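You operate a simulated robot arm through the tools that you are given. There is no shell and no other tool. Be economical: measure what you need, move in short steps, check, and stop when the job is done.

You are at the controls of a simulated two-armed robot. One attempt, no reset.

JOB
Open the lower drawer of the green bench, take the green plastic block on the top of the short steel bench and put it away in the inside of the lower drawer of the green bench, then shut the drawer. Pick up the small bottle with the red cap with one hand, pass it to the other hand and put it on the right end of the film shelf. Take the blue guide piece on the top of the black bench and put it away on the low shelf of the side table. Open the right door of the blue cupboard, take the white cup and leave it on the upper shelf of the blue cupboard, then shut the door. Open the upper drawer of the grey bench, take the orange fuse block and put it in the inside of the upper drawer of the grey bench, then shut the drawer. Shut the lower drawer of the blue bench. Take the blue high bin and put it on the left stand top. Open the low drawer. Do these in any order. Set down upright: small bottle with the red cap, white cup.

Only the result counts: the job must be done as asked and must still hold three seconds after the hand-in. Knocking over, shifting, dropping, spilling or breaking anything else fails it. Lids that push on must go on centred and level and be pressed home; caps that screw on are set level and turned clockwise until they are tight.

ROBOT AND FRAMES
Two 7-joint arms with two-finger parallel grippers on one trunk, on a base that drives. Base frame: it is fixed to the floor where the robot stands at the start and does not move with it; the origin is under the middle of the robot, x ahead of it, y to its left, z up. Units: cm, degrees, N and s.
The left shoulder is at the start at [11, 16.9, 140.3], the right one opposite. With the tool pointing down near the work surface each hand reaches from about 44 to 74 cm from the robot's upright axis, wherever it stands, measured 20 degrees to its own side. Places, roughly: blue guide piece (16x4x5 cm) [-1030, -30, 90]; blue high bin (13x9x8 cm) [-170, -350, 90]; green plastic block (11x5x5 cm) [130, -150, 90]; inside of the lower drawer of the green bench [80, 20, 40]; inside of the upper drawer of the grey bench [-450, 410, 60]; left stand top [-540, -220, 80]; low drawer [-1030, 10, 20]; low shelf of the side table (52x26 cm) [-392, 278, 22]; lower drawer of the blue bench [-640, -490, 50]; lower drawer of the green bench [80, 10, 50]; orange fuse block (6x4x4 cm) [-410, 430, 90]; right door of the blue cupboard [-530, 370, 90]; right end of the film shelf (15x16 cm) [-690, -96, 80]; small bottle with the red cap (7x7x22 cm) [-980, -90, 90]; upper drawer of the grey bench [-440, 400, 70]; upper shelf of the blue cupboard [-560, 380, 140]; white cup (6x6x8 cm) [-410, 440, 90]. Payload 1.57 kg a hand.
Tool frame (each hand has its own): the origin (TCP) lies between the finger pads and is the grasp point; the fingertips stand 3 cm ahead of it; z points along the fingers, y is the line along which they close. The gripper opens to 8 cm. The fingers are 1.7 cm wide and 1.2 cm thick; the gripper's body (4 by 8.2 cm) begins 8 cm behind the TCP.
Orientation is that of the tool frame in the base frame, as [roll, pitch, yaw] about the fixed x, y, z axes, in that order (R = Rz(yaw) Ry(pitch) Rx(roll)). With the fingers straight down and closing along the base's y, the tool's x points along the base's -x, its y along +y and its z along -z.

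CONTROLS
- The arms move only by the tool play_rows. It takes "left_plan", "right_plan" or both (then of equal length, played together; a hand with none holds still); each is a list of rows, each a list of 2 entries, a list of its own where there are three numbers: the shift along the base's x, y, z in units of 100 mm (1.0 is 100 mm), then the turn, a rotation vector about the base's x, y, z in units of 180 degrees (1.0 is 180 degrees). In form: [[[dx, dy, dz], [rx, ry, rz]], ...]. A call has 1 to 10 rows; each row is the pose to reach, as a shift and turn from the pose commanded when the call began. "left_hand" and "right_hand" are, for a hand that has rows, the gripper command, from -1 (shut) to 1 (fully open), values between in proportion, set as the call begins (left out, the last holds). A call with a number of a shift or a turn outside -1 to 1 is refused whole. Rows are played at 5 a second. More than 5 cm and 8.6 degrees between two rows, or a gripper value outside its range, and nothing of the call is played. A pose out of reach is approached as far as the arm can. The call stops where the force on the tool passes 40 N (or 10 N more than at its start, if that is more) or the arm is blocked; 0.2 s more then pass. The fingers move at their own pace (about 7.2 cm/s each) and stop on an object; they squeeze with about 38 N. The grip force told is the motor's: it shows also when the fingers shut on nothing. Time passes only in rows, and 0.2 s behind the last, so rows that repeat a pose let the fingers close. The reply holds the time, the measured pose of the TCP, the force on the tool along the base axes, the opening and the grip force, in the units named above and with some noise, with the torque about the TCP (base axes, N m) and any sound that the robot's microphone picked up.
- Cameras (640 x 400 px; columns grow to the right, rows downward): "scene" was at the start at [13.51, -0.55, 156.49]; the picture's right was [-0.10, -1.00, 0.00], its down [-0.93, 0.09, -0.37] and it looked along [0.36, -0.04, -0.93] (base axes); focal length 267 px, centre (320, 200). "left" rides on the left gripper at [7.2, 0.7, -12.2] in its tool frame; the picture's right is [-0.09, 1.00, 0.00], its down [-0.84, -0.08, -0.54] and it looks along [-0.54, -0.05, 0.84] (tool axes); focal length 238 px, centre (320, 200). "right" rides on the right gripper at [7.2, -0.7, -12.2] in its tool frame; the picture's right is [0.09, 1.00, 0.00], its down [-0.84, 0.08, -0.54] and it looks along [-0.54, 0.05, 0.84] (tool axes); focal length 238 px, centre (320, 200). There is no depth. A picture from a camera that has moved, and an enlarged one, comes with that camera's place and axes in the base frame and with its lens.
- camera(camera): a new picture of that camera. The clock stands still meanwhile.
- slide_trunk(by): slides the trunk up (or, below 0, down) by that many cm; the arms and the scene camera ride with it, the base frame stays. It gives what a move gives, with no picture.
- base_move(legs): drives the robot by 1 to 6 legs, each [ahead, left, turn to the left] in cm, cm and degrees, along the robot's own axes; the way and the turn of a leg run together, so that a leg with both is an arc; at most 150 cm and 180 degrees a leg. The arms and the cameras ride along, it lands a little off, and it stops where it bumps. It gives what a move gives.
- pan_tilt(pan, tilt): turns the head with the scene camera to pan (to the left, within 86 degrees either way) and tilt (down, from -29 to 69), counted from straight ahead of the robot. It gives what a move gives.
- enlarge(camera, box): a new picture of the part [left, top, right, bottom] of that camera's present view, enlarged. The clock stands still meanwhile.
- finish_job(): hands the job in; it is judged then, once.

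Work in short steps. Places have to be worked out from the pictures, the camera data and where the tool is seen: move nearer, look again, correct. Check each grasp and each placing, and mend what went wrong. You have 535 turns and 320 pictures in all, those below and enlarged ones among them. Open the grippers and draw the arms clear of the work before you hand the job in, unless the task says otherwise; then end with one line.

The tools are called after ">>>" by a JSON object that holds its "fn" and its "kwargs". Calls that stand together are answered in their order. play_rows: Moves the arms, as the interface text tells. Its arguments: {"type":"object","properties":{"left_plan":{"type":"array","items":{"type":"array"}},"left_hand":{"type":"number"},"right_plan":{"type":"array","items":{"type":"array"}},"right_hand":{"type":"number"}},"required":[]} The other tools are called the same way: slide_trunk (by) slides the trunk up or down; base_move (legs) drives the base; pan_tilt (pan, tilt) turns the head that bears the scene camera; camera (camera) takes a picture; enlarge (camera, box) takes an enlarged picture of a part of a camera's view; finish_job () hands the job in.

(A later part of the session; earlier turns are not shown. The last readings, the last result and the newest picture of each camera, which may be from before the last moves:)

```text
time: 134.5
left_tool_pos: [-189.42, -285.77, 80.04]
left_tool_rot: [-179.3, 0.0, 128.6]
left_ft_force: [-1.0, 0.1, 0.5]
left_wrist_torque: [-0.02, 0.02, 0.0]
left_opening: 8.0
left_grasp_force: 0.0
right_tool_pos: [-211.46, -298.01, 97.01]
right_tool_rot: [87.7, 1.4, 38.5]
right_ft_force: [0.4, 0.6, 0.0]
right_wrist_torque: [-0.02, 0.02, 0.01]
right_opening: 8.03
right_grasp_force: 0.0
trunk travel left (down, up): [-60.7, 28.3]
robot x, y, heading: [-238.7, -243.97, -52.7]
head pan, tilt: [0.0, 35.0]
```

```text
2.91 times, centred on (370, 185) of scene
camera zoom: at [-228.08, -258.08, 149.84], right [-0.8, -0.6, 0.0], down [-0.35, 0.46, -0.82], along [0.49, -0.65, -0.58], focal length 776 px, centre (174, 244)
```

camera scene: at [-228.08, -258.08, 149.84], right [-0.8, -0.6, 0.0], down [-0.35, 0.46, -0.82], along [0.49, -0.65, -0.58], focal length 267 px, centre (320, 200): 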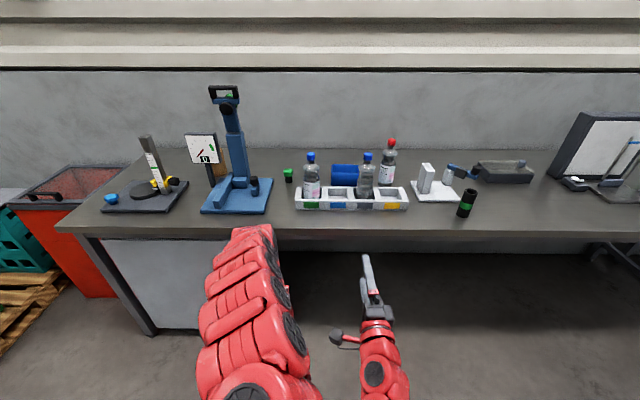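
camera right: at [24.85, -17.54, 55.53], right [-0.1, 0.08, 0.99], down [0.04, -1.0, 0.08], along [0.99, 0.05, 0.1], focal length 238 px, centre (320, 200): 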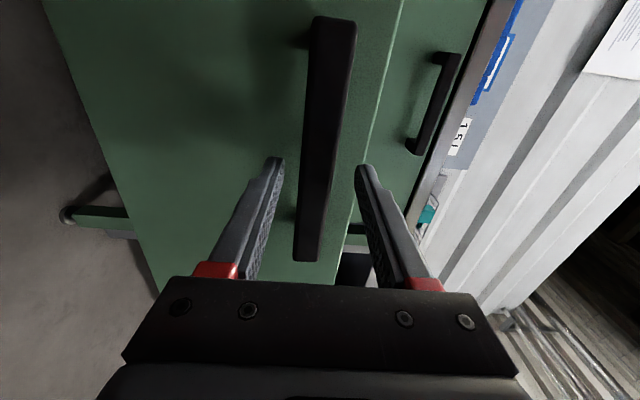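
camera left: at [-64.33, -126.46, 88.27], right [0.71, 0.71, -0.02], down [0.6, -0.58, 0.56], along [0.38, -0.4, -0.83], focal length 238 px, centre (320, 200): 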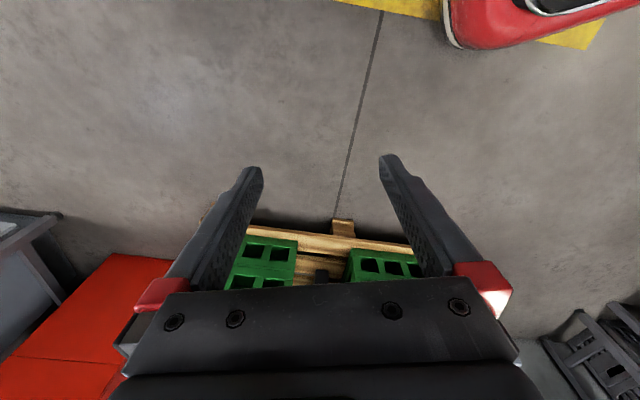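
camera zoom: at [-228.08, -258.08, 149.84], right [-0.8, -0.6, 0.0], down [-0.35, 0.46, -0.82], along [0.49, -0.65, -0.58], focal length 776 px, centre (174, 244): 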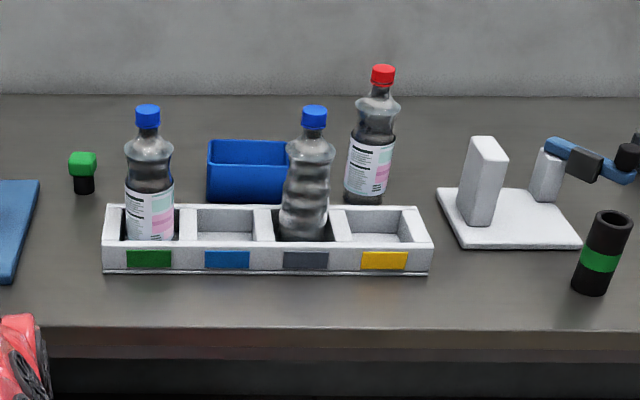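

The bin is the open blue box behind the rack; its 13 cm side is lateral, centre about (-174,-349). I'll grip its left side wall with the left hand from above. First I fold the right hand back to pointing down and higher.

>>> {"fn": "play_rows", "kwargs": {"right_plan": [[[-0.06, 0.08, 0.05], [0.0052, 0.0385, 0.0275]], [[-0.12, 0.16, 0.1], [0.0104, 0.077, 0.055]], [[-0.18, 0.24, 0.15], [0.0156, 0.1155, 0.0825]], [[-0.24, 0.32, 0.2], [0.0208, 0.154, 0.11]], [[-0.3, 0.4, 0.25], [0.026, 0.1925, 0.1375]], [[-0.36, 0.48, 0.3], [0.0312, 0.231, 0.165]], [[-0.42, 0.56, 0.35], [0.0364, 0.2695, 0.1925]], [[-0.48, 0.64, 0.4], [0.0416, 0.308, 0.22]], [[-0.54, 0.72, 0.45], [0.0468, 0.3465, 0.2475]], [[-0.6, 0.8, 0.5], [0.052, 0.385, 0.275]]]}}

>>> {"fn": "play_rows", "kwargs": {"right_plan": [[[-0.1, -0.08, 0.1], [0.0052, 0.0385, 0.0275]], [[-0.2, -0.15, 0.2], [0.0104, 0.077, 0.055]], [[-0.3, -0.22, 0.3], [0.0156, 0.1155, 0.0825]], [[-0.4, -0.3, 0.4], [0.0208, 0.154, 0.11]]]}}

>>> {"fn": "slide_trunk", "kwargs": {"by": 22}}

>>> {"fn": "base_move", "kwargs": {"legs": [[30, -19, 0]]}}

>>> {"fn": "pan_tilt", "kwargs": {"pan": 0, "tilt": 45}}

>>> {"fn": "camera", "kwargs": {"camera": "scene"}}

```text
time: 136.7
left_tool_pos: [-189.97, -286.49, 80.69]
left_tool_rot: [-179.8, 0.9, 127.1]
left_ft_force: [0.1, -0.5, -0.3]
left_wrist_torque: [0.0, -0.03, 0.01]
left_opening: 7.98
left_grasp_force: 0.0
right_tool_pos: [-218.05, -289.74, 102.31]
right_tool_rot: [154.5, 14.7, 105.6]
right_ft_force: [-0.1, 0.1, -0.3]
right_wrist_torque: [0.01, -0.04, -0.01]
right_opening: 8.01
right_grasp_force: 0.0
right hand out of reach, approached as far as the arm can: row 1, 2, 3, 4, 5, 6, 7, 8, 9
trunk travel left (down, up): [-60.7, 28.3]
robot x, y, heading: [-238.18, -244.04, -52.8]
head pan, tilt: [0.0, 35.0]
```

```text
time: 137.7
left_tool_pos: [-189.87, -286.39, 80.69]
left_tool_rot: [-179.7, 0.9, 127.0]
left_ft_force: [-0.3, 0.2, 0.3]
left_wrist_torque: [0.03, -0.03, 0.04]
left_opening: 8.0
left_grasp_force: 0.0
right_tool_pos: [-227.15, -282.62, 99.32]
right_tool_rot: [171.1, 2.2, 125.5]
right_ft_force: [-0.3, -0.3, 0.2]
right_wrist_torque: [0.0, 0.0, 0.0]
right_opening: 8.02
right_grasp_force: 0.0
right hand out of reach, approached as far as the arm can: row 2, 3, 4
trunk travel left (down, up): [-60.7, 28.3]
robot x, y, heading: [-238.15, -244.24, -52.8]
head pan, tilt: [0.0, 35.0]
```

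```text
time: 140.0
left_tool_pos: [-189.93, -286.69, 102.87]
left_tool_rot: [-179.8, 0.9, 126.6]
left_ft_force: [0.5, 0.3, 0.3]
left_wrist_torque: [0.04, 0.0, 0.02]
left_opening: 7.98
left_grasp_force: 0.1
right_tool_pos: [-227.06, -282.73, 121.35]
right_tool_rot: [171.2, 2.2, 125.4]
right_ft_force: [-0.5, -0.8, -0.5]
right_wrist_torque: [0.01, 0.01, -0.02]
right_opening: 8.03
right_grasp_force: 0.1
trunk travel left (down, up): [-82.7, 6.3]
robot x, y, heading: [-238.41, -244.14, -53.1]
head pan, tilt: [0.0, 35.0]
```

```text
time: 142.3
left_tool_pos: [-186.31, -320.19, 102.2]
left_tool_rot: [-179.4, 0.4, 128.9]
left_ft_force: [-0.8, 0.3, 0.2]
left_wrist_torque: [0.03, -0.03, -0.01]
left_opening: 8.02
left_grasp_force: 0.1
right_tool_pos: [-223.78, -317.56, 121.31]
right_tool_rot: [171.1, 2.3, 125.9]
right_ft_force: [0.5, -0.1, 0.7]
right_wrist_torque: [0.0, 0.0, 0.0]
right_opening: 8.02
right_grasp_force: 0.1
trunk travel left (down, up): [-82.7, 6.3]
robot x, y, heading: [-234.86, -279.26, -52.8]
head pan, tilt: [0.0, 35.0]
```

```text
time: 143.0
left_tool_pos: [-186.21, -320.31, 102.15]
left_tool_rot: [-179.3, 0.4, 128.8]
left_ft_force: [0.8, 0.1, 0.2]
left_wrist_torque: [0.0, 0.02, -0.03]
left_opening: 8.02
left_grasp_force: 0.0
right_tool_pos: [-223.79, -317.59, 121.16]
right_tool_rot: [171.0, 2.2, 125.8]
right_ft_force: [-0.5, -0.2, 1.1]
right_wrist_torque: [0.0, -0.02, -0.01]
right_opening: 8.01
right_grasp_force: 0.1
trunk travel left (down, up): [-82.7, 6.3]
robot x, y, heading: [-235.21, -279.11, -52.6]
head pan, tilt: [0.0, 45.0]
```

```text
271 pictures are left
camera scene: at [-225.72, -292.01, 170.35], right [-0.79, -0.61, 0.0], down [-0.43, 0.56, -0.71], along [0.43, -0.56, -0.71], focal length 267 px, centre (320, 200)
```

scene: 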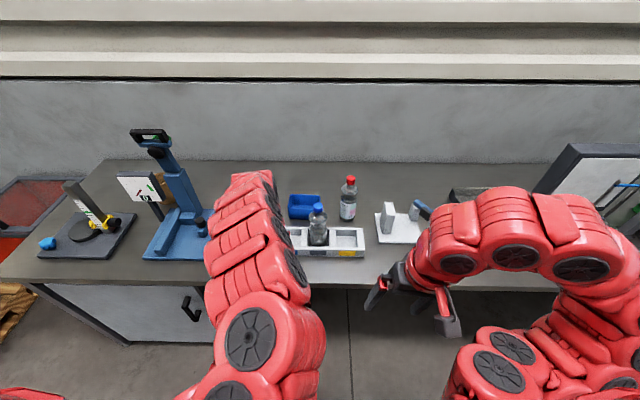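

The bin's left wall is about 29 cm ahead of the left hand. Before driving nearer I check how far the cabinet under the bench extends, using the left camera and a steeper head view.

>>> {"fn": "camera", "kwargs": {"camera": "left"}}

>>> {"fn": "pan_tilt", "kwargs": {"pan": -20, "tilt": 60}}

>>> {"fn": "camera", "kwargs": {"camera": "scene"}}

```text
270 pictures are left
camera left: at [-190.32, -314.13, 114.31], right [0.83, 0.55, -0.01], down [0.47, -0.69, 0.55], along [0.3, -0.46, -0.84], focal length 238 px, centre (320, 200)
```

left: 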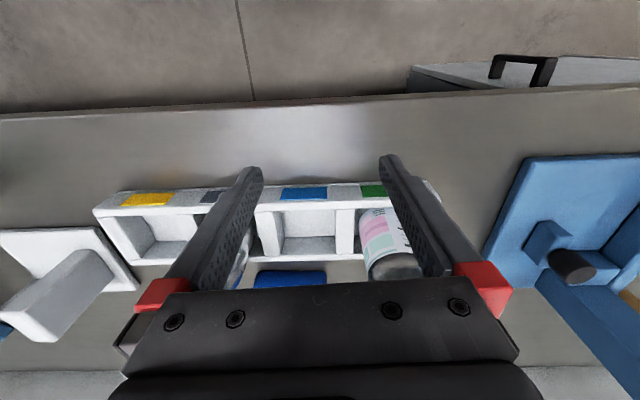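

```text
time: 143.8
left_tool_pos: [-186.25, -320.17, 102.4]
left_tool_rot: [-179.3, 0.4, 129.0]
left_ft_force: [-0.6, -0.8, -0.2]
left_wrist_torque: [0.0, -0.04, 0.0]
left_opening: 8.0
left_grasp_force: 0.1
right_tool_pos: [-223.66, -317.55, 121.29]
right_tool_rot: [171.1, 2.3, 125.7]
right_ft_force: [-0.1, -0.2, -0.3]
right_wrist_torque: [0.03, 0.0, 0.03]
right_opening: 7.99
right_grasp_force: 0.0
trunk travel left (down, up): [-82.7, 6.3]
robot x, y, heading: [-235.21, -279.07, -52.3]
head pan, tilt: [-20.0, 60.0]
```

```text
269 pictures are left
camera scene: at [-228.66, -291.8, 168.41], right [-0.95, -0.3, 0.0], down [-0.26, 0.83, -0.5], along [0.15, -0.48, -0.87], focal length 267 px, centre (320, 200)
```

scene: 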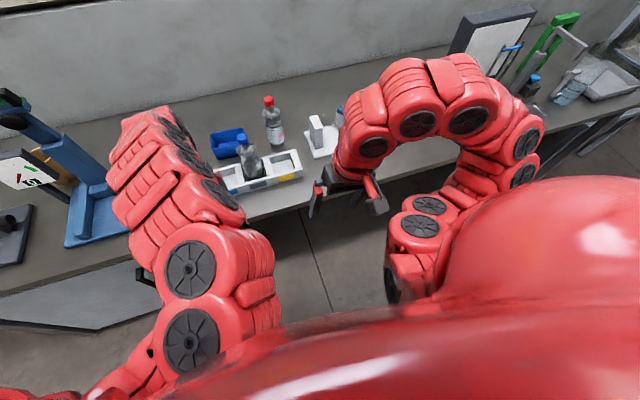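

The cabinet's edge is 25 cm to the left of the robot's axis, so shifting 10 cm right clears it. I raise the left hand above the bottles, narrow it, and drive in.

>>> {"fn": "play_rows", "kwargs": {"left_plan": [[[0, 0, 0.5], [0, 0, 0]], [[0, 0, 1], [0, 0, 0]]], "left_hand": 0.3}}

>>> {"fn": "slide_trunk", "kwargs": {"by": 6}}

>>> {"fn": "base_move", "kwargs": {"legs": [[0, -10, 0], [26, 0, 0]]}}

>>> {"fn": "camera", "kwargs": {"camera": "left"}}

```text
time: 144.4
left_tool_pos: [-184.99, -322.05, 112.15]
left_tool_rot: [-179.3, 0.4, 128.8]
left_ft_force: [0.0, -0.6, -0.1]
left_wrist_torque: [0.02, 0.02, 0.01]
left_opening: 5.19
left_grasp_force: 0.1
left hand out of reach, approached as far as the arm can: row 1, 2
right_tool_pos: [-223.81, -317.53, 121.3]
right_tool_rot: [171.0, 2.3, 125.8]
right_ft_force: [-0.5, 0.7, 0.5]
right_wrist_torque: [0.0, -0.03, 0.0]
right_opening: 8.0
right_grasp_force: 0.1
trunk travel left (down, up): [-82.7, 6.3]
robot x, y, heading: [-235.47, -279.28, -52.8]
head pan, tilt: [-20.0, 60.0]
```

```text
time: 145.4
left_tool_pos: [-184.84, -322.11, 118.01]
left_tool_rot: [-179.3, 0.3, 128.9]
left_ft_force: [0.4, -1.0, 0.7]
left_wrist_torque: [-0.01, -0.01, 0.01]
left_opening: 5.19
left_grasp_force: 0.1
right_tool_pos: [-223.68, -317.63, 127.17]
right_tool_rot: [171.0, 2.2, 125.8]
right_ft_force: [0.2, -0.1, 0.9]
right_wrist_torque: [0.03, 0.01, 0.0]
right_opening: 8.01
right_grasp_force: 0.2
trunk travel left (down, up): [-88.7, 0.3]
robot x, y, heading: [-235.39, -278.79, -52.7]
head pan, tilt: [-20.0, 60.0]
```

```text
time: 148.1
left_tool_pos: [-177.31, -348.68, 118.22]
left_tool_rot: [-179.3, 0.3, 129.0]
left_ft_force: [-0.1, -0.3, 0.0]
left_wrist_torque: [-0.02, -0.02, 0.01]
left_opening: 5.19
left_grasp_force: 0.0
right_tool_pos: [-216.12, -344.28, 127.28]
right_tool_rot: [170.9, 2.3, 125.8]
right_ft_force: [0.5, 0.6, -0.3]
right_wrist_torque: [0.05, -0.04, 0.02]
right_opening: 8.0
right_grasp_force: 0.0
trunk travel left (down, up): [-88.7, 0.3]
robot x, y, heading: [-228.14, -305.81, -52.3]
head pan, tilt: [-20.0, 60.0]
```

```text
268 pictures are left
camera left: at [-181.41, -342.58, 130.19], right [0.83, 0.55, -0.01], down [0.47, -0.69, 0.55], along [0.3, -0.46, -0.84], focal length 238 px, centre (320, 200)
```

left: 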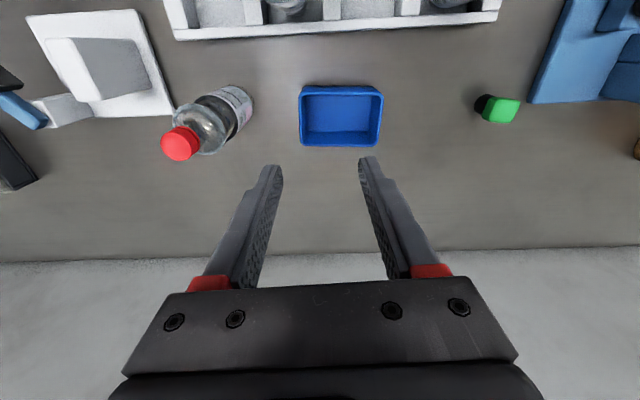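

The bin's rim is at z≈91.5 and its left wall at (-168.6,-345.3). I move above that wall, turning 5° to align, then lower the trunk.

>>> {"fn": "play_rows", "kwargs": {"left_plan": [[[0.22, 0.08, 0], [0, 0, -0.007]], [[0.44, 0.17, 0], [0, 0, -0.014]], [[0.66, 0.26, 0], [0, 0, -0.021]], [[0.87, 0.34, 0], [0, 0, -0.028]]]}}

>>> {"fn": "slide_trunk", "kwargs": {"by": -18}}

>>> {"fn": "camera", "kwargs": {"camera": "left"}}

```text
time: 149.1
left_tool_pos: [-168.32, -345.5, 118.1]
left_tool_rot: [-179.2, 0.3, 123.7]
left_ft_force: [-0.6, -0.6, 0.8]
left_wrist_torque: [0.0, 0.01, 0.01]
left_opening: 5.19
left_grasp_force: 0.2
right_tool_pos: [-215.97, -344.14, 127.29]
right_tool_rot: [171.1, 2.3, 125.8]
right_ft_force: [-0.3, -0.1, -0.3]
right_wrist_torque: [-0.04, 0.01, -0.02]
right_opening: 8.0
right_grasp_force: 0.0
trunk travel left (down, up): [-88.7, 0.3]
robot x, y, heading: [-227.75, -305.77, -52.6]
head pan, tilt: [-20.0, 60.0]
```

```text
time: 151.1
left_tool_pos: [-168.52, -345.5, 100.1]
left_tool_rot: [-179.3, 0.3, 124.0]
left_ft_force: [0.7, -0.1, 0.3]
left_wrist_torque: [0.04, 0.02, -0.01]
left_opening: 5.21
left_grasp_force: 0.1
right_tool_pos: [-216.11, -344.24, 109.25]
right_tool_rot: [171.1, 2.3, 125.9]
right_ft_force: [0.4, 0.7, 0.7]
right_wrist_torque: [0.02, 0.0, 0.03]
right_opening: 7.99
right_grasp_force: 0.1
trunk travel left (down, up): [-70.7, 18.3]
robot x, y, heading: [-227.82, -306.06, -52.6]
head pan, tilt: [-20.0, 60.0]
```

```text
267 pictures are left
camera left: at [-171.92, -339.05, 112.16], right [0.88, 0.48, -0.01], down [0.41, -0.73, 0.55], along [0.25, -0.48, -0.84], focal length 238 px, centre (320, 200)
```

left: 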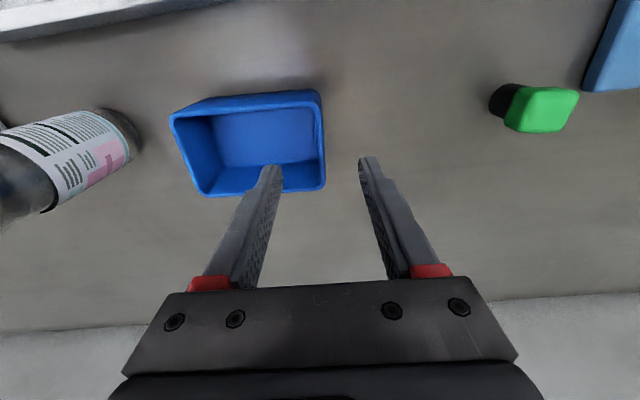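

The wall sits centred under the gripper. I descend 10 cm with the arm (force-guarded).

>>> {"fn": "play_rows", "kwargs": {"left_plan": [[[0, 0, -0.3], [0, 0, 0]], [[0, 0, -0.6], [0, 0, 0]], [[0, 0, -0.8], [0, 0, 0]], [[0, 0, -1.0], [0, 0, 0]]]}}

>>> {"fn": "camera", "kwargs": {"camera": "left"}}

```text
time: 152.1
left_tool_pos: [-168.45, -345.46, 89.99]
left_tool_rot: [-179.3, 0.2, 123.9]
left_ft_force: [-0.1, -0.6, 0.0]
left_wrist_torque: [0.05, 0.0, -0.02]
left_opening: 5.19
left_grasp_force: 0.1
right_tool_pos: [-215.91, -344.36, 109.22]
right_tool_rot: [171.1, 2.1, 125.8]
right_ft_force: [0.0, 0.4, 0.0]
right_wrist_torque: [-0.02, 0.01, 0.0]
right_opening: 8.0
right_grasp_force: 0.1
trunk travel left (down, up): [-70.7, 18.3]
robot x, y, heading: [-227.74, -306.09, -52.6]
head pan, tilt: [-20.0, 60.0]
```

```text
266 pictures are left
camera left: at [-171.95, -338.98, 102.07], right [0.88, 0.48, -0.01], down [0.41, -0.73, 0.55], along [0.25, -0.48, -0.84], focal length 238 px, centre (320, 200)
```

left: 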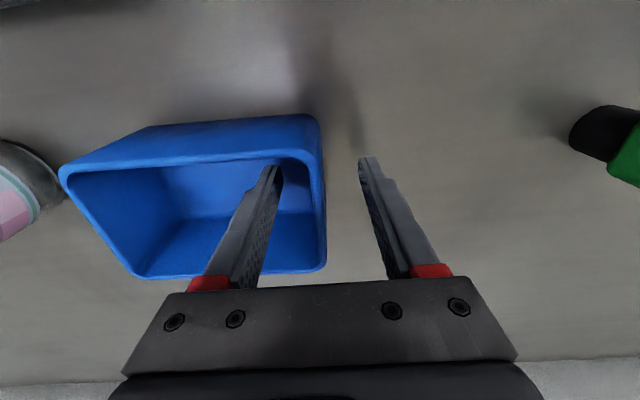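

One finger is inside, the other outside the wall. I close and lift.

>>> {"fn": "play_rows", "kwargs": {"left_plan": [[[0, 0, 0], [0, 0, 0]], [[0, 0, 0], [0, 0, 0]], [[0, 0, 0], [0, 0, 0]], [[0, 0, 0], [0, 0, 0]], [[0, 0, 0], [0, 0, 0]]], "left_hand": -1}}

>>> {"fn": "play_rows", "kwargs": {"left_plan": [[[0, 0, 0.3], [0, 0, 0]], [[0, 0, 0.6], [0, 0, 0]], [[0, 0, 1], [0, 0, 0]]]}}

>>> {"fn": "slide_trunk", "kwargs": {"by": 18}}

>>> {"fn": "camera", "kwargs": {"camera": "left"}}

```text
time: 153.2
left_tool_pos: [-168.56, -345.33, 90.18]
left_tool_rot: [-179.2, 0.2, 123.9]
left_ft_force: [0.1, -0.3, 0.3]
left_wrist_torque: [0.02, -0.13, 0.03]
left_opening: 0.48
left_grasp_force: 25.3
right_tool_pos: [-216.09, -344.44, 109.23]
right_tool_rot: [171.2, 2.3, 125.9]
right_ft_force: [0.3, -0.4, 0.3]
right_wrist_torque: [-0.01, -0.01, -0.03]
right_opening: 7.98
right_grasp_force: 0.0
trunk travel left (down, up): [-70.7, 18.3]
robot x, y, heading: [-227.62, -305.56, -52.7]
head pan, tilt: [-20.0, 60.0]
```

```text
time: 154.1
left_tool_pos: [-168.42, -345.54, 100.14]
left_tool_rot: [-179.3, 0.3, 123.9]
left_ft_force: [0.7, -0.2, -1.4]
left_wrist_torque: [0.05, -0.09, -0.01]
left_opening: 0.48
left_grasp_force: 24.9
right_tool_pos: [-216.22, -344.3, 109.23]
right_tool_rot: [171.0, 2.3, 125.8]
right_ft_force: [1.2, 0.0, 0.4]
right_wrist_torque: [0.0, -0.02, 0.01]
right_opening: 8.03
right_grasp_force: 0.0
trunk travel left (down, up): [-70.7, 18.3]
robot x, y, heading: [-228.01, -305.76, -52.5]
head pan, tilt: [-20.0, 60.0]
```

```text
time: 156.1
left_tool_pos: [-168.51, -345.63, 118.07]
left_tool_rot: [-179.3, 0.3, 123.8]
left_ft_force: [-0.4, 0.0, -1.3]
left_wrist_torque: [0.09, -0.09, 0.01]
left_opening: 0.44
left_grasp_force: 24.9
right_tool_pos: [-216.07, -344.27, 127.26]
right_tool_rot: [171.0, 2.2, 125.8]
right_ft_force: [0.2, -0.5, -0.2]
right_wrist_torque: [-0.03, 0.0, 0.01]
right_opening: 7.99
right_grasp_force: 0.1
trunk travel left (down, up): [-88.7, 0.3]
robot x, y, heading: [-227.72, -305.94, -52.7]
head pan, tilt: [-20.0, 60.0]
```

```text
265 pictures are left
camera left: at [-171.91, -339.16, 130.09], right [0.88, 0.48, -0.01], down [0.41, -0.73, 0.55], along [0.25, -0.48, -0.84], focal length 238 px, centre (320, 200)
```

left: 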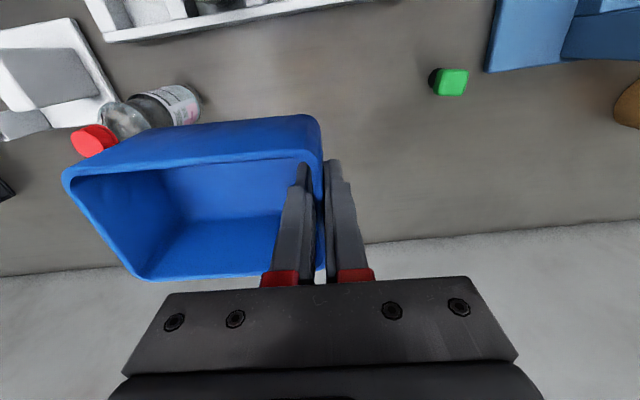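

The bin is lifted, clear over the bottles. I back away and turn along the aisle to look ahead.

>>> {"fn": "base_move", "kwargs": {"legs": [[-58, 0, 0], [0, 0, -91]]}}

>>> {"fn": "pan_tilt", "kwargs": {"pan": -10, "tilt": 22}}

>>> {"fn": "camera", "kwargs": {"camera": "scene"}}

```text
time: 163.2
left_tool_pos: [-302.97, -319.52, 118.16]
left_tool_rot: [-179.3, 0.4, 32.9]
left_ft_force: [0.0, 0.9, -1.8]
left_wrist_torque: [-0.08, -0.07, 0.01]
left_opening: 0.48
left_grasp_force: 25.2
right_tool_pos: [-301.11, -271.96, 127.5]
right_tool_rot: [171.1, 2.3, 34.9]
right_ft_force: [-0.4, -1.5, 0.7]
right_wrist_torque: [-0.01, -0.01, 0.05]
right_opening: 8.0
right_grasp_force: 0.1
trunk travel left (down, up): [-88.7, 0.3]
robot x, y, heading: [-262.74, -260.39, -143.5]
head pan, tilt: [-20.0, 60.0]
```

```text
time: 164.2
left_tool_pos: [-303.41, -319.03, 118.14]
left_tool_rot: [-179.6, 0.2, 33.0]
left_ft_force: [0.0, 0.5, -1.4]
left_wrist_torque: [-0.07, -0.11, 0.0]
left_opening: 0.49
left_grasp_force: 24.9
right_tool_pos: [-301.48, -271.39, 127.37]
right_tool_rot: [170.9, 2.2, 34.9]
right_ft_force: [0.1, 0.1, 0.1]
right_wrist_torque: [-0.02, -0.02, 0.01]
right_opening: 7.99
right_grasp_force: 0.1
trunk travel left (down, up): [-88.7, 0.3]
robot x, y, heading: [-262.24, -260.25, -143.5]
head pan, tilt: [-10.0, 22.0]
```

```text
264 pictures are left
camera scene: at [-276.76, -270.38, 179.99], right [-0.45, 0.89, 0.01], down [0.33, 0.17, -0.93], along [-0.83, -0.41, -0.37], focal length 267 px, centre (320, 200)
```

scene: 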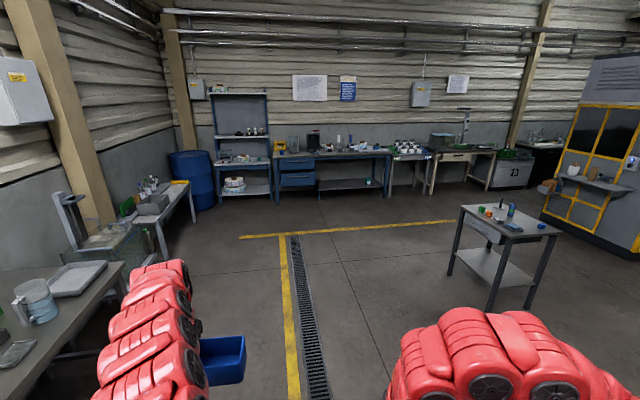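

The small steel table at about (-516,-223) must be the left stand. I look further right to check the floor is free before moving there.

>>> {"fn": "pan_tilt", "kwargs": {"pan": -60, "tilt": 30}}

>>> {"fn": "camera", "kwargs": {"camera": "scene"}}

```text
time: 165.4
left_tool_pos: [-303.41, -319.13, 118.2]
left_tool_rot: [-179.5, 0.2, 32.9]
left_ft_force: [-0.5, 0.1, -1.1]
left_wrist_torque: [-0.07, -0.05, -0.03]
left_opening: 0.48
left_grasp_force: 24.8
right_tool_pos: [-301.43, -271.47, 127.3]
right_tool_rot: [170.8, 2.1, 34.9]
right_ft_force: [-0.5, 0.3, 0.2]
right_wrist_torque: [0.04, 0.02, 0.0]
right_opening: 8.01
right_grasp_force: 0.1
trunk travel left (down, up): [-88.7, 0.3]
robot x, y, heading: [-262.63, -260.86, -143.4]
head pan, tilt: [-60.0, 30.0]
```

```text
263 pictures are left
camera scene: at [-276.79, -262.63, 178.75], right [0.4, 0.92, 0.0], down [0.46, -0.19, -0.87], along [-0.8, 0.35, -0.5], focal length 267 px, centre (320, 200)
```

scene: 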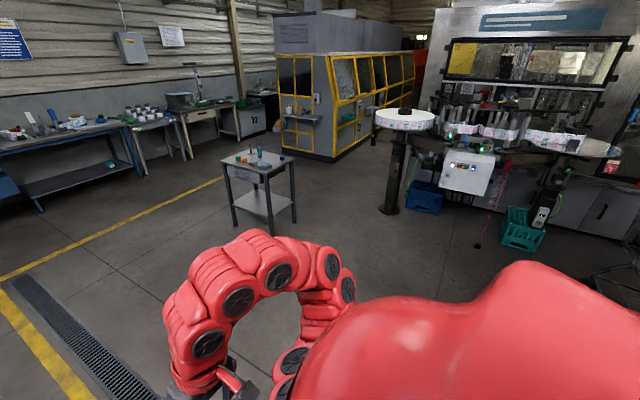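

The floor is clear. I'll approach the stand's long face from the south side with heading 126.5°, stopping well back to look at its top.

>>> {"fn": "base_move", "kwargs": {"legs": [[100, -39, 0], [92, -39, 0], [0, 0, -90]]}}

>>> {"fn": "pan_tilt", "kwargs": {"pan": 0, "tilt": 35}}

>>> {"fn": "camera", "kwargs": {"camera": "scene"}}

```text
time: 179.5
left_tool_pos: [-524.21, -275.56, 118.05]
left_tool_rot: [-179.5, 0.2, -55.2]
left_ft_force: [-0.2, -0.5, -1.3]
left_wrist_torque: [-0.06, 0.09, 0.01]
left_opening: 0.47
left_grasp_force: 25.1
right_tool_pos: [-476.43, -276.15, 127.19]
right_tool_rot: [170.8, 2.3, -53.3]
right_ft_force: [-0.6, -0.4, 0.9]
right_wrist_torque: [0.01, -0.02, 0.05]
right_opening: 7.99
right_grasp_force: 0.0
trunk travel left (down, up): [-88.7, 0.3]
robot x, y, heading: [-464.57, -314.55, 128.3]
head pan, tilt: [-60.0, 30.0]
```

```text
time: 180.8
left_tool_pos: [-524.14, -275.54, 118.21]
left_tool_rot: [-179.6, 0.2, -55.2]
left_ft_force: [1.2, -0.1, -1.9]
left_wrist_torque: [-0.03, 0.07, 0.0]
left_opening: 0.47
left_grasp_force: 24.2
right_tool_pos: [-476.55, -276.14, 127.15]
right_tool_rot: [170.7, 2.3, -53.3]
right_ft_force: [-0.4, 0.1, -0.2]
right_wrist_torque: [0.01, 0.01, -0.01]
right_opening: 7.99
right_grasp_force: 0.0
trunk travel left (down, up): [-88.7, 0.3]
robot x, y, heading: [-464.48, -314.77, 128.3]
head pan, tilt: [0.0, 35.0]
```

```text
262 pictures are left
camera scene: at [-475.14, -301.51, 177.83], right [0.79, 0.62, 0.0], down [0.36, -0.45, -0.82], along [-0.51, 0.64, -0.57], focal length 267 px, centre (320, 200)
```

scene: 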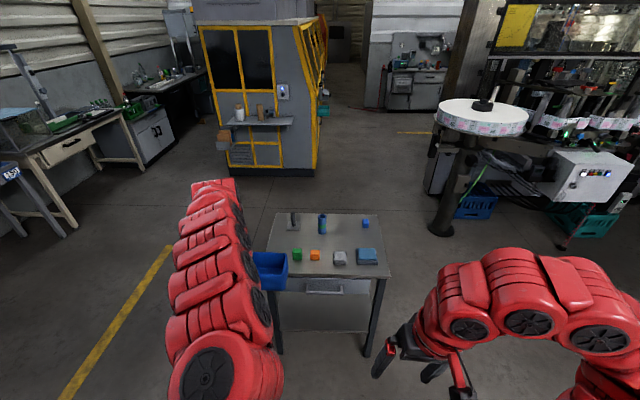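

The stand top holds seven small items. I enlarge it to find free space for the bin.

>>> {"fn": "enlarge", "kwargs": {"camera": "scene", "box": [250, 195, 410, 295]}}

```text
4.00 times, centred on (330, 245) of scene
camera zoom: at [-475.14, -301.51, 177.83], right [0.79, 0.62, 0.0], down [0.36, -0.45, -0.82], along [-0.51, 0.64, -0.57], focal length 1067 px, centre (280, 20)
```

zoom: 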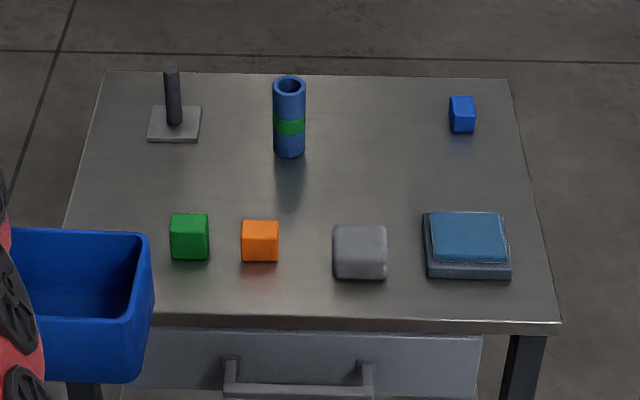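

There's free space between the tall tube, the small blue cube and the front row, centred near (-528,-210). I drive right 31 and ahead 42, then check with the left camera.

>>> {"fn": "base_move", "kwargs": {"legs": [[0, -31, 0], [46, 0, 0]]}}

>>> {"fn": "camera", "kwargs": {"camera": "left"}}

>>> {"fn": "pan_tilt", "kwargs": {"pan": 20, "tilt": 50}}

>>> {"fn": "camera", "kwargs": {"camera": "scene"}}

```text
time: 185.3
left_tool_pos: [-529.87, -219.08, 118.29]
left_tool_rot: [-179.5, 0.3, -55.1]
left_ft_force: [-0.8, 0.2, -1.5]
left_wrist_torque: [-0.07, 0.09, -0.02]
left_opening: 0.49
left_grasp_force: 24.5
right_tool_pos: [-482.2, -219.45, 127.34]
right_tool_rot: [170.8, 2.4, -53.1]
right_ft_force: [0.0, 0.8, 0.5]
right_wrist_torque: [0.0, 0.02, 0.0]
right_opening: 8.02
right_grasp_force: 0.1
trunk travel left (down, up): [-88.7, 0.3]
robot x, y, heading: [-470.15, -258.43, 128.9]
head pan, tilt: [0.0, 35.0]
```

```text
260 pictures are left
camera left: at [-526.43, -225.55, 130.26], right [-0.87, -0.5, -0.01], down [-0.42, 0.73, 0.55], along [-0.27, 0.48, -0.84], focal length 238 px, centre (320, 200)
```

left: 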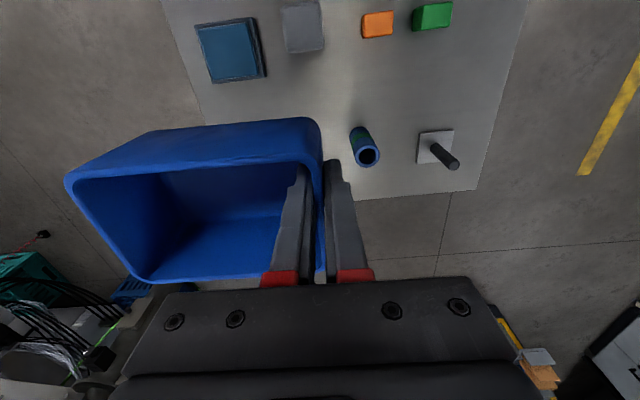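

```text
time: 186.2
left_tool_pos: [-529.99, -219.07, 118.12]
left_tool_rot: [-179.6, 0.1, -54.9]
left_ft_force: [-0.1, 0.0, -2.2]
left_wrist_torque: [-0.09, 0.08, 0.01]
left_opening: 0.49
left_grasp_force: 25.4
right_tool_pos: [-482.26, -219.36, 127.16]
right_tool_rot: [170.8, 2.2, -53.2]
right_ft_force: [0.0, -0.4, -0.1]
right_wrist_torque: [-0.02, 0.0, 0.0]
right_opening: 7.97
right_grasp_force: 0.1
trunk travel left (down, up): [-88.7, 0.3]
robot x, y, heading: [-470.25, -257.65, 128.5]
head pan, tilt: [20.0, 50.0]
```

```text
259 pictures are left
camera scene: at [-481.93, -247.65, 175.65], right [0.52, 0.85, 0.0], down [0.65, -0.4, -0.64], along [-0.55, 0.34, -0.77], focal length 267 px, centre (320, 200)
```

scene: 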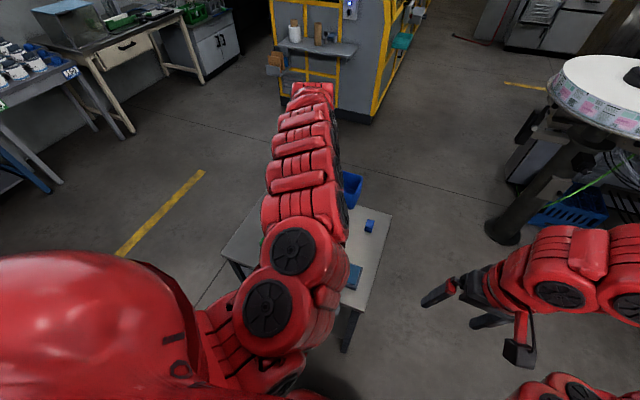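

Computed free spot: bin centre (-528.8,-210.8), so the grip point must go about 6 cm further ahead. I drive 6 ahead and lower the trunk 24, then look.

>>> {"fn": "base_move", "kwargs": {"legs": [[6, 0, 0]]}}

>>> {"fn": "slide_trunk", "kwargs": {"by": -22}}

>>> {"fn": "camera", "kwargs": {"camera": "left"}}

>>> {"fn": "camera", "kwargs": {"camera": "scene"}}

```text
time: 187.1
left_tool_pos: [-533.03, -215.09, 118.51]
left_tool_rot: [-179.6, 0.5, -55.0]
left_ft_force: [0.3, -0.5, -0.9]
left_wrist_torque: [-0.04, 0.1, 0.01]
left_opening: 0.47
left_grasp_force: 25.2
right_tool_pos: [-485.4, -215.39, 127.44]
right_tool_rot: [170.9, 2.5, -53.1]
right_ft_force: [-0.2, 0.5, 0.8]
right_wrist_torque: [0.02, 0.03, 0.0]
right_opening: 7.98
right_grasp_force: 0.0
trunk travel left (down, up): [-88.7, 0.3]
robot x, y, heading: [-473.74, -253.62, 128.3]
head pan, tilt: [20.0, 50.0]
```

```text
time: 189.5
left_tool_pos: [-533.41, -214.6, 96.11]
left_tool_rot: [-179.6, 0.3, -55.0]
left_ft_force: [-0.1, -0.2, -1.4]
left_wrist_torque: [-0.06, 0.05, 0.0]
left_opening: 0.46
left_grasp_force: 25.2
right_tool_pos: [-485.88, -214.88, 105.17]
right_tool_rot: [170.8, 2.1, -53.1]
right_ft_force: [-0.8, -0.2, 0.1]
right_wrist_torque: [0.01, 0.0, -0.03]
right_opening: 8.01
right_grasp_force: 0.1
trunk travel left (down, up): [-66.7, 22.3]
robot x, y, heading: [-474.0, -253.41, 128.5]
head pan, tilt: [20.0, 50.0]
```

```text
258 pictures are left
camera left: at [-530.07, -220.95, 108.2], right [-0.87, -0.5, -0.01], down [-0.42, 0.73, 0.55], along [-0.27, 0.48, -0.84], focal length 238 px, centre (320, 200)
```

left: 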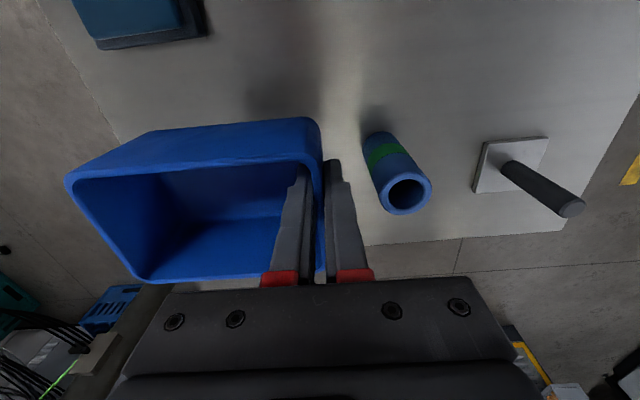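

```text
257 pictures are left
camera scene: at [-485.48, -243.21, 153.66], right [0.52, 0.85, 0.0], down [0.65, -0.4, -0.64], along [-0.55, 0.34, -0.77], focal length 267 px, centre (320, 200)
```

scene: 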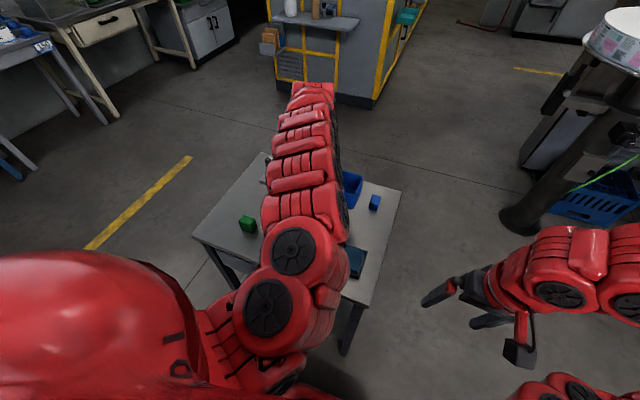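

Clearances look fine (tube left of the hand, cube behind). I lower slowly with the force guard.

>>> {"fn": "play_rows", "kwargs": {"left_plan": [[[0, 0, -0.2], [0, 0, 0]], [[0, 0, -0.4], [0, 0, 0]], [[0, 0, -0.6], [0, 0, 0]], [[0, 0, -0.68], [0, 0, 0]], [[0, 0, -0.74], [0, 0, 0]], [[0, 0, -0.8], [0, 0, 0]], [[0, 0, -0.85], [0, 0, 0]], [[0, 0, -0.9], [0, 0, 0]], [[0, 0, -0.95], [0, 0, 0]], [[0, 0, -1], [0, 0, 0]]]}}

>>> {"fn": "camera", "kwargs": {"camera": "left"}}

```text
time: 191.7
left_tool_pos: [-533.51, -214.53, 86.14]
left_tool_rot: [-179.5, 0.2, -55.1]
left_ft_force: [-0.4, 0.0, -2.2]
left_wrist_torque: [-0.09, 0.04, -0.02]
left_opening: 0.45
left_grasp_force: 25.0
right_tool_pos: [-485.87, -214.86, 105.15]
right_tool_rot: [170.8, 2.3, -53.1]
right_ft_force: [-0.5, 0.1, -0.5]
right_wrist_torque: [0.01, -0.01, -0.02]
right_opening: 8.01
right_grasp_force: 0.0
trunk travel left (down, up): [-66.7, 22.3]
robot x, y, heading: [-474.24, -253.79, 128.4]
head pan, tilt: [20.0, 50.0]
```

```text
256 pictures are left
camera left: at [-530.05, -220.92, 98.23], right [-0.87, -0.5, -0.01], down [-0.42, 0.73, 0.55], along [-0.26, 0.48, -0.84], focal length 238 px, centre (320, 200)
```

left: 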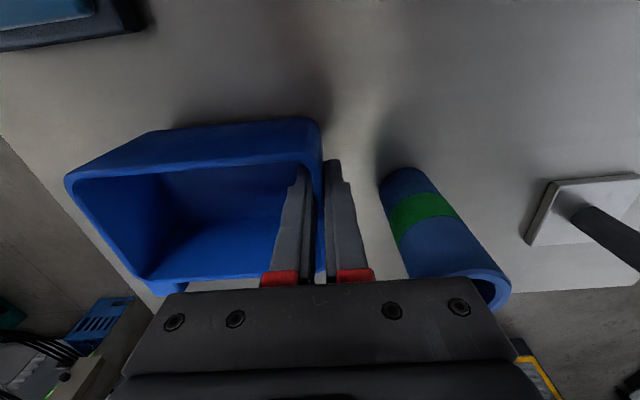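

No contact yet. I continue down in small steps.

>>> {"fn": "play_rows", "kwargs": {"left_plan": [[[0, 0, -0.05], [0, 0, 0]], [[0, 0, -0.1], [0, 0, 0]], [[0, 0, -0.15], [0, 0, 0]], [[0, 0, -0.2], [0, 0, 0]], [[0, 0, -0.25], [0, 0, 0]], [[0, 0, -0.3], [0, 0, 0]]]}}

>>> {"fn": "camera", "kwargs": {"camera": "left"}}

```text
time: 193.3
left_tool_pos: [-533.54, -214.76, 83.52]
left_tool_rot: [-179.6, 0.7, -55.0]
left_ft_force: [4.7, -4.3, 25.0]
left_wrist_torque: [-0.96, -0.53, 0.04]
left_opening: 0.47
left_grasp_force: 25.6
right_tool_pos: [-485.5, -215.23, 105.33]
right_tool_rot: [170.7, 2.3, -53.1]
right_ft_force: [0.0, -0.4, -0.4]
right_wrist_torque: [0.01, 0.01, 0.03]
right_opening: 7.99
right_grasp_force: 0.0
trunk travel left (down, up): [-66.7, 22.3]
robot x, y, heading: [-473.92, -253.4, 128.5]
head pan, tilt: [20.0, 50.0]
stopped in row 6 (left hand): the force on the tool passed its limit at 42 N (the readings are from after the stop); the commanded pose is now the measured one
```

```text
255 pictures are left
camera left: at [-529.95, -221.0, 95.58], right [-0.87, -0.5, -0.01], down [-0.42, 0.72, 0.55], along [-0.27, 0.48, -0.83], focal length 238 px, centre (320, 200)
```

left: 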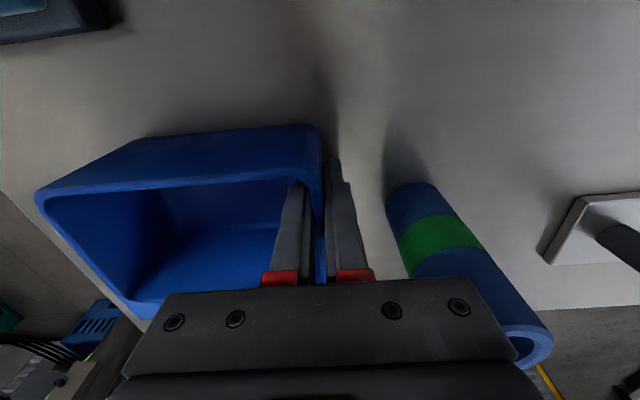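

The bin touches down. I relieve the pressure, open only to 3 cm and lift straight up.

>>> {"fn": "play_rows", "kwargs": {"left_plan": [[[0, 0, 0.03], [0, 0, 0]], [[0, 0, 0.03], [0, 0, 0]], [[0, 0, 0.03], [0, 0, 0]], [[0, 0, 0.03], [0, 0, 0]], [[0, 0, 0.25], [0, 0, 0]], [[0, 0, 0.5], [0, 0, 0]], [[0, 0, 1], [0, 0, 0]]], "left_hand": -0.3}}

>>> {"fn": "slide_trunk", "kwargs": {"by": 20}}

>>> {"fn": "camera", "kwargs": {"camera": "left"}}

```text
time: 194.9
left_tool_pos: [-533.58, -214.63, 93.46]
left_tool_rot: [-179.7, 0.4, -54.9]
left_ft_force: [-0.1, 0.0, -0.7]
left_wrist_torque: [-0.04, 0.05, 0.02]
left_opening: 2.83
left_grasp_force: 0.1
right_tool_pos: [-485.78, -214.83, 105.23]
right_tool_rot: [170.7, 2.2, -53.1]
right_ft_force: [0.8, -0.1, -0.3]
right_wrist_torque: [0.01, 0.01, 0.02]
right_opening: 8.01
right_grasp_force: 0.0
trunk travel left (down, up): [-66.7, 22.3]
robot x, y, heading: [-473.6, -253.34, 128.7]
head pan, tilt: [20.0, 50.0]
```

```text
time: 197.0
left_tool_pos: [-533.94, -214.61, 113.37]
left_tool_rot: [-179.6, 0.4, -55.0]
left_ft_force: [-0.1, -1.1, -0.4]
left_wrist_torque: [0.04, 0.0, -0.01]
left_opening: 2.81
left_grasp_force: 0.0
right_tool_pos: [-485.85, -214.9, 125.08]
right_tool_rot: [170.8, 2.2, -53.2]
right_ft_force: [0.1, -0.3, 0.6]
right_wrist_torque: [0.0, -0.01, 0.02]
right_opening: 8.02
right_grasp_force: 0.0
trunk travel left (down, up): [-86.7, 2.3]
robot x, y, heading: [-474.32, -253.01, 128.4]
head pan, tilt: [20.0, 50.0]
```

```text
254 pictures are left
camera left: at [-530.4, -220.96, 125.41], right [-0.87, -0.5, -0.01], down [-0.42, 0.72, 0.55], along [-0.27, 0.48, -0.84], focal length 238 px, centre (320, 200)
```

left: 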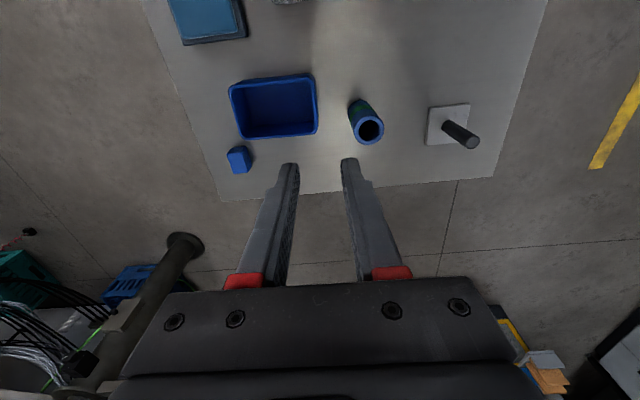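

The bin stands properly on the stand. I back away and turn to the blue bench (heading about -143°).

>>> {"fn": "base_move", "kwargs": {"legs": [[-55, 0, 0], [0, 0, 88]]}}

>>> {"fn": "pan_tilt", "kwargs": {"pan": 5, "tilt": 25}}

>>> {"fn": "camera", "kwargs": {"camera": "scene"}}

```text
time: 204.0
left_tool_pos: [-479.68, -355.77, 113.38]
left_tool_rot: [-179.7, 0.4, 33.7]
left_ft_force: [-0.3, 0.7, -0.9]
left_wrist_torque: [0.0, -0.02, -0.03]
left_opening: 2.76
left_grasp_force: 0.2
right_tool_pos: [-478.05, -307.64, 125.18]
right_tool_rot: [170.7, 2.2, 35.5]
right_ft_force: [-0.2, -0.7, 0.1]
right_wrist_torque: [0.0, -0.01, 0.01]
right_opening: 8.01
right_grasp_force: 0.1
trunk travel left (down, up): [-86.7, 2.3]
robot x, y, heading: [-439.06, -296.91, -142.9]
head pan, tilt: [20.0, 50.0]
```

```text
time: 204.9
left_tool_pos: [-479.59, -355.72, 113.37]
left_tool_rot: [-179.7, 0.4, 33.6]
left_ft_force: [-0.2, -0.6, -0.8]
left_wrist_torque: [-0.01, 0.01, -0.01]
left_opening: 2.8
left_grasp_force: 0.1
right_tool_pos: [-478.11, -307.59, 125.16]
right_tool_rot: [170.7, 2.2, 35.6]
right_ft_force: [0.5, -0.4, 1.6]
right_wrist_torque: [-0.02, 0.04, 0.0]
right_opening: 8.01
right_grasp_force: 0.0
trunk travel left (down, up): [-86.7, 2.3]
robot x, y, heading: [-439.24, -296.7, -143.0]
head pan, tilt: [5.0, 25.0]
```

```text
253 pictures are left
camera scene: at [-452.54, -307.63, 177.4], right [-0.67, 0.74, 0.0], down [0.31, 0.28, -0.91], along [-0.67, -0.61, -0.42], focal length 267 px, centre (320, 200)
```

scene: 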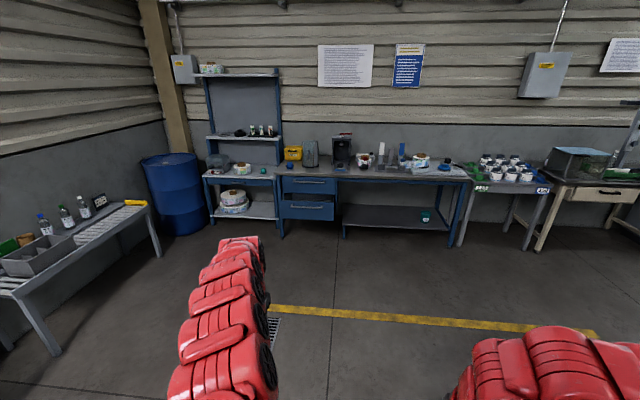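

The blue bench's lower drawer is ajar, near (-630,-486). I drive toward it and turn the right hand forward for pushing.

>>> {"fn": "base_move", "kwargs": {"legs": [[110, 25, 0], [60, 21, 0]]}}

>>> {"fn": "play_rows", "kwargs": {"right_plan": [[[0, 0, 0], [-0.0385, 0.0054, -0.0275]], [[0, 0, 0], [-0.077, 0.0108, -0.055]], [[0, 0, 0], [-0.1155, 0.0162, -0.0825]], [[0, 0, 0], [-0.154, 0.0216, -0.11]], [[0, 0, 0], [-0.1925, 0.027, -0.1375]], [[0, 0, 0], [-0.231, 0.0324, -0.165]], [[0, 0, 0], [-0.2695, 0.0378, -0.1925]], [[0, 0, 0], [-0.308, 0.0432, -0.22]], [[0, 0, 0], [-0.3465, 0.0486, -0.2475]], [[0, 0, 0], [-0.385, 0.054, -0.275]]], "right_hand": -1}}

>>> {"fn": "play_rows", "kwargs": {"right_plan": [[[0, 0, 0], [-0.0385, 0.0054, -0.0275]], [[0, 0, 0], [-0.077, 0.0108, -0.055]], [[0, 0, 0], [-0.1155, 0.0162, -0.0825]], [[0, 0, 0], [-0.154, 0.0216, -0.11]]]}}

>>> {"fn": "pan_tilt", "kwargs": {"pan": 0, "tilt": 45}}

>>> {"fn": "camera", "kwargs": {"camera": "scene"}}

```text
time: 213.7
left_tool_pos: [-586.03, -492.75, 113.34]
left_tool_rot: [-179.6, 0.5, 33.3]
left_ft_force: [0.0, 0.6, -0.6]
left_wrist_torque: [0.0, -0.02, -0.01]
left_opening: 2.79
left_grasp_force: 0.1
right_tool_pos: [-584.28, -444.75, 125.27]
right_tool_rot: [170.8, 2.1, 35.2]
right_ft_force: [0.6, 0.7, 0.4]
right_wrist_torque: [0.02, 0.01, -0.02]
right_opening: 8.03
right_grasp_force: 0.2
trunk travel left (down, up): [-86.7, 2.3]
robot x, y, heading: [-545.06, -433.9, -143.3]
head pan, tilt: [5.0, 25.0]
```

```text
time: 215.0
left_tool_pos: [-585.98, -492.67, 113.48]
left_tool_rot: [-179.6, 0.5, 33.4]
left_ft_force: [0.0, -0.1, 0.2]
left_wrist_torque: [0.0, -0.03, 0.02]
left_opening: 2.79
left_grasp_force: 0.0
right_tool_pos: [-582.38, -439.38, 142.65]
right_tool_rot: [135.1, 16.8, 3.8]
right_ft_force: [-141.1, 4.0, -17.2]
right_wrist_torque: [-1.96, -7.3, 14.9]
right_opening: 0.02
right_grasp_force: 21.6
right hand out of reach, approached as far as the arm can: row 1, 2, 3, 4, 5, 6
trunk travel left (down, up): [-86.7, 2.3]
robot x, y, heading: [-545.35, -433.87, -142.7]
head pan, tilt: [5.0, 25.0]
stopped in row 6 (right hand): the force on the tool passed its limit at 465 N (the readings are from after the stop); the commanded pose is now the measured one
```

```text
time: 215.3
left_tool_pos: [-585.77, -492.84, 113.24]
left_tool_rot: [-179.5, 0.4, 33.4]
left_ft_force: [-1.6, 0.6, -0.8]
left_wrist_torque: [0.04, 0.02, -0.02]
left_opening: 2.8
left_grasp_force: 0.1
right_tool_pos: [-582.33, -439.76, 142.9]
right_tool_rot: [134.6, 16.9, 3.1]
right_ft_force: [-20.2, -4.8, 0.1]
right_wrist_torque: [0.32, -1.26, 1.55]
right_opening: 0.0
right_grasp_force: 20.6
right hand out of reach, approached as far as the arm can: row 1
trunk travel left (down, up): [-86.7, 2.3]
robot x, y, heading: [-545.47, -433.37, -143.1]
head pan, tilt: [5.0, 25.0]
stopped in row 1 (right hand): the force on the tool passed its limit at 190 N (the readings are from after the stop); the commanded pose is now the measured one
```

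```text
time: 216.1
left_tool_pos: [-585.97, -492.69, 113.39]
left_tool_rot: [-179.6, 0.4, 33.4]
left_ft_force: [0.8, 0.4, -0.4]
left_wrist_torque: [0.01, 0.0, 0.0]
left_opening: 2.8
left_grasp_force: 0.0
right_tool_pos: [-582.46, -439.48, 142.83]
right_tool_rot: [134.4, 16.9, 3.1]
right_ft_force: [-34.5, -15.1, -0.5]
right_wrist_torque: [0.87, -2.14, 1.79]
right_opening: 0.01
right_grasp_force: 21.7
trunk travel left (down, up): [-86.7, 2.3]
robot x, y, heading: [-545.22, -433.69, -142.7]
head pan, tilt: [0.0, 45.0]
```

```text
252 pictures are left
camera scene: at [-558.3, -443.4, 174.36], right [-0.6, 0.8, 0.0], down [0.56, 0.42, -0.71], along [-0.57, -0.43, -0.71], focal length 267 px, centre (320, 200)
```

scene: 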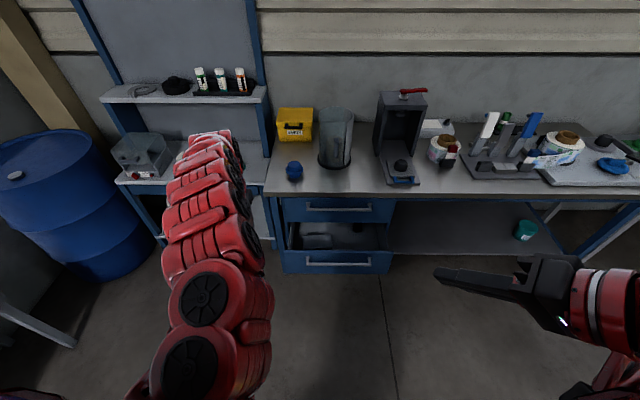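

The right arm folded into itself because the hand was too close in. I move it forward and down first, then finish the turn.

>>> {"fn": "play_rows", "kwargs": {"right_plan": [[[-0.2, -0.15, -0.2], [0, 0, 0]], [[-0.4, -0.3, -0.4], [0, 0, 0]], [[-0.6, -0.45, -0.6], [0, 0, 0]], [[-0.8, -0.6, -0.8], [0, 0, 0]]]}}

>>> {"fn": "play_rows", "kwargs": {"right_plan": [[[-0.2, -0.15, -0.2], [0, 0, 0]], [[-0.4, -0.3, -0.4], [0, 0, 0]], [[-0.6, -0.45, -0.6], [0, 0, 0]], [[-0.8, -0.6, -0.8], [0, 0, 0]]]}}

```text
time: 217.1
left_tool_pos: [-585.96, -492.81, 113.34]
left_tool_rot: [-179.6, 0.3, 33.4]
left_ft_force: [-0.1, -0.3, 0.0]
left_wrist_torque: [-0.01, 0.01, 0.0]
left_opening: 2.77
left_grasp_force: 0.0
right_tool_pos: [-584.46, -441.12, 140.85]
right_tool_rot: [134.5, 16.8, 3.3]
right_ft_force: [-0.2, 0.5, 0.1]
right_wrist_torque: [0.0, 0.0, 0.03]
right_opening: 0.01
right_grasp_force: 21.0
right hand out of reach, approached as far as the arm can: row 2, 3, 4
trunk travel left (down, up): [-86.7, 2.3]
robot x, y, heading: [-545.02, -434.03, -143.3]
head pan, tilt: [0.0, 45.0]
```

```text
time: 218.1
left_tool_pos: [-585.96, -492.66, 113.26]
left_tool_rot: [-179.6, 0.3, 33.5]
left_ft_force: [-1.3, 0.4, -0.5]
left_wrist_torque: [0.0, -0.02, -0.01]
left_opening: 2.81
left_grasp_force: 0.0
right_tool_pos: [-587.0, -445.43, 142.73]
right_tool_rot: [135.3, 16.2, 3.7]
right_ft_force: [0.8, -0.2, -0.1]
right_wrist_torque: [0.05, -0.09, 0.01]
right_opening: 0.0
right_grasp_force: 21.4
right hand out of reach, approached as far as the arm can: row 1, 2, 3, 4
trunk travel left (down, up): [-86.7, 2.3]
robot x, y, heading: [-545.0, -433.81, -143.2]
head pan, tilt: [0.0, 45.0]
```

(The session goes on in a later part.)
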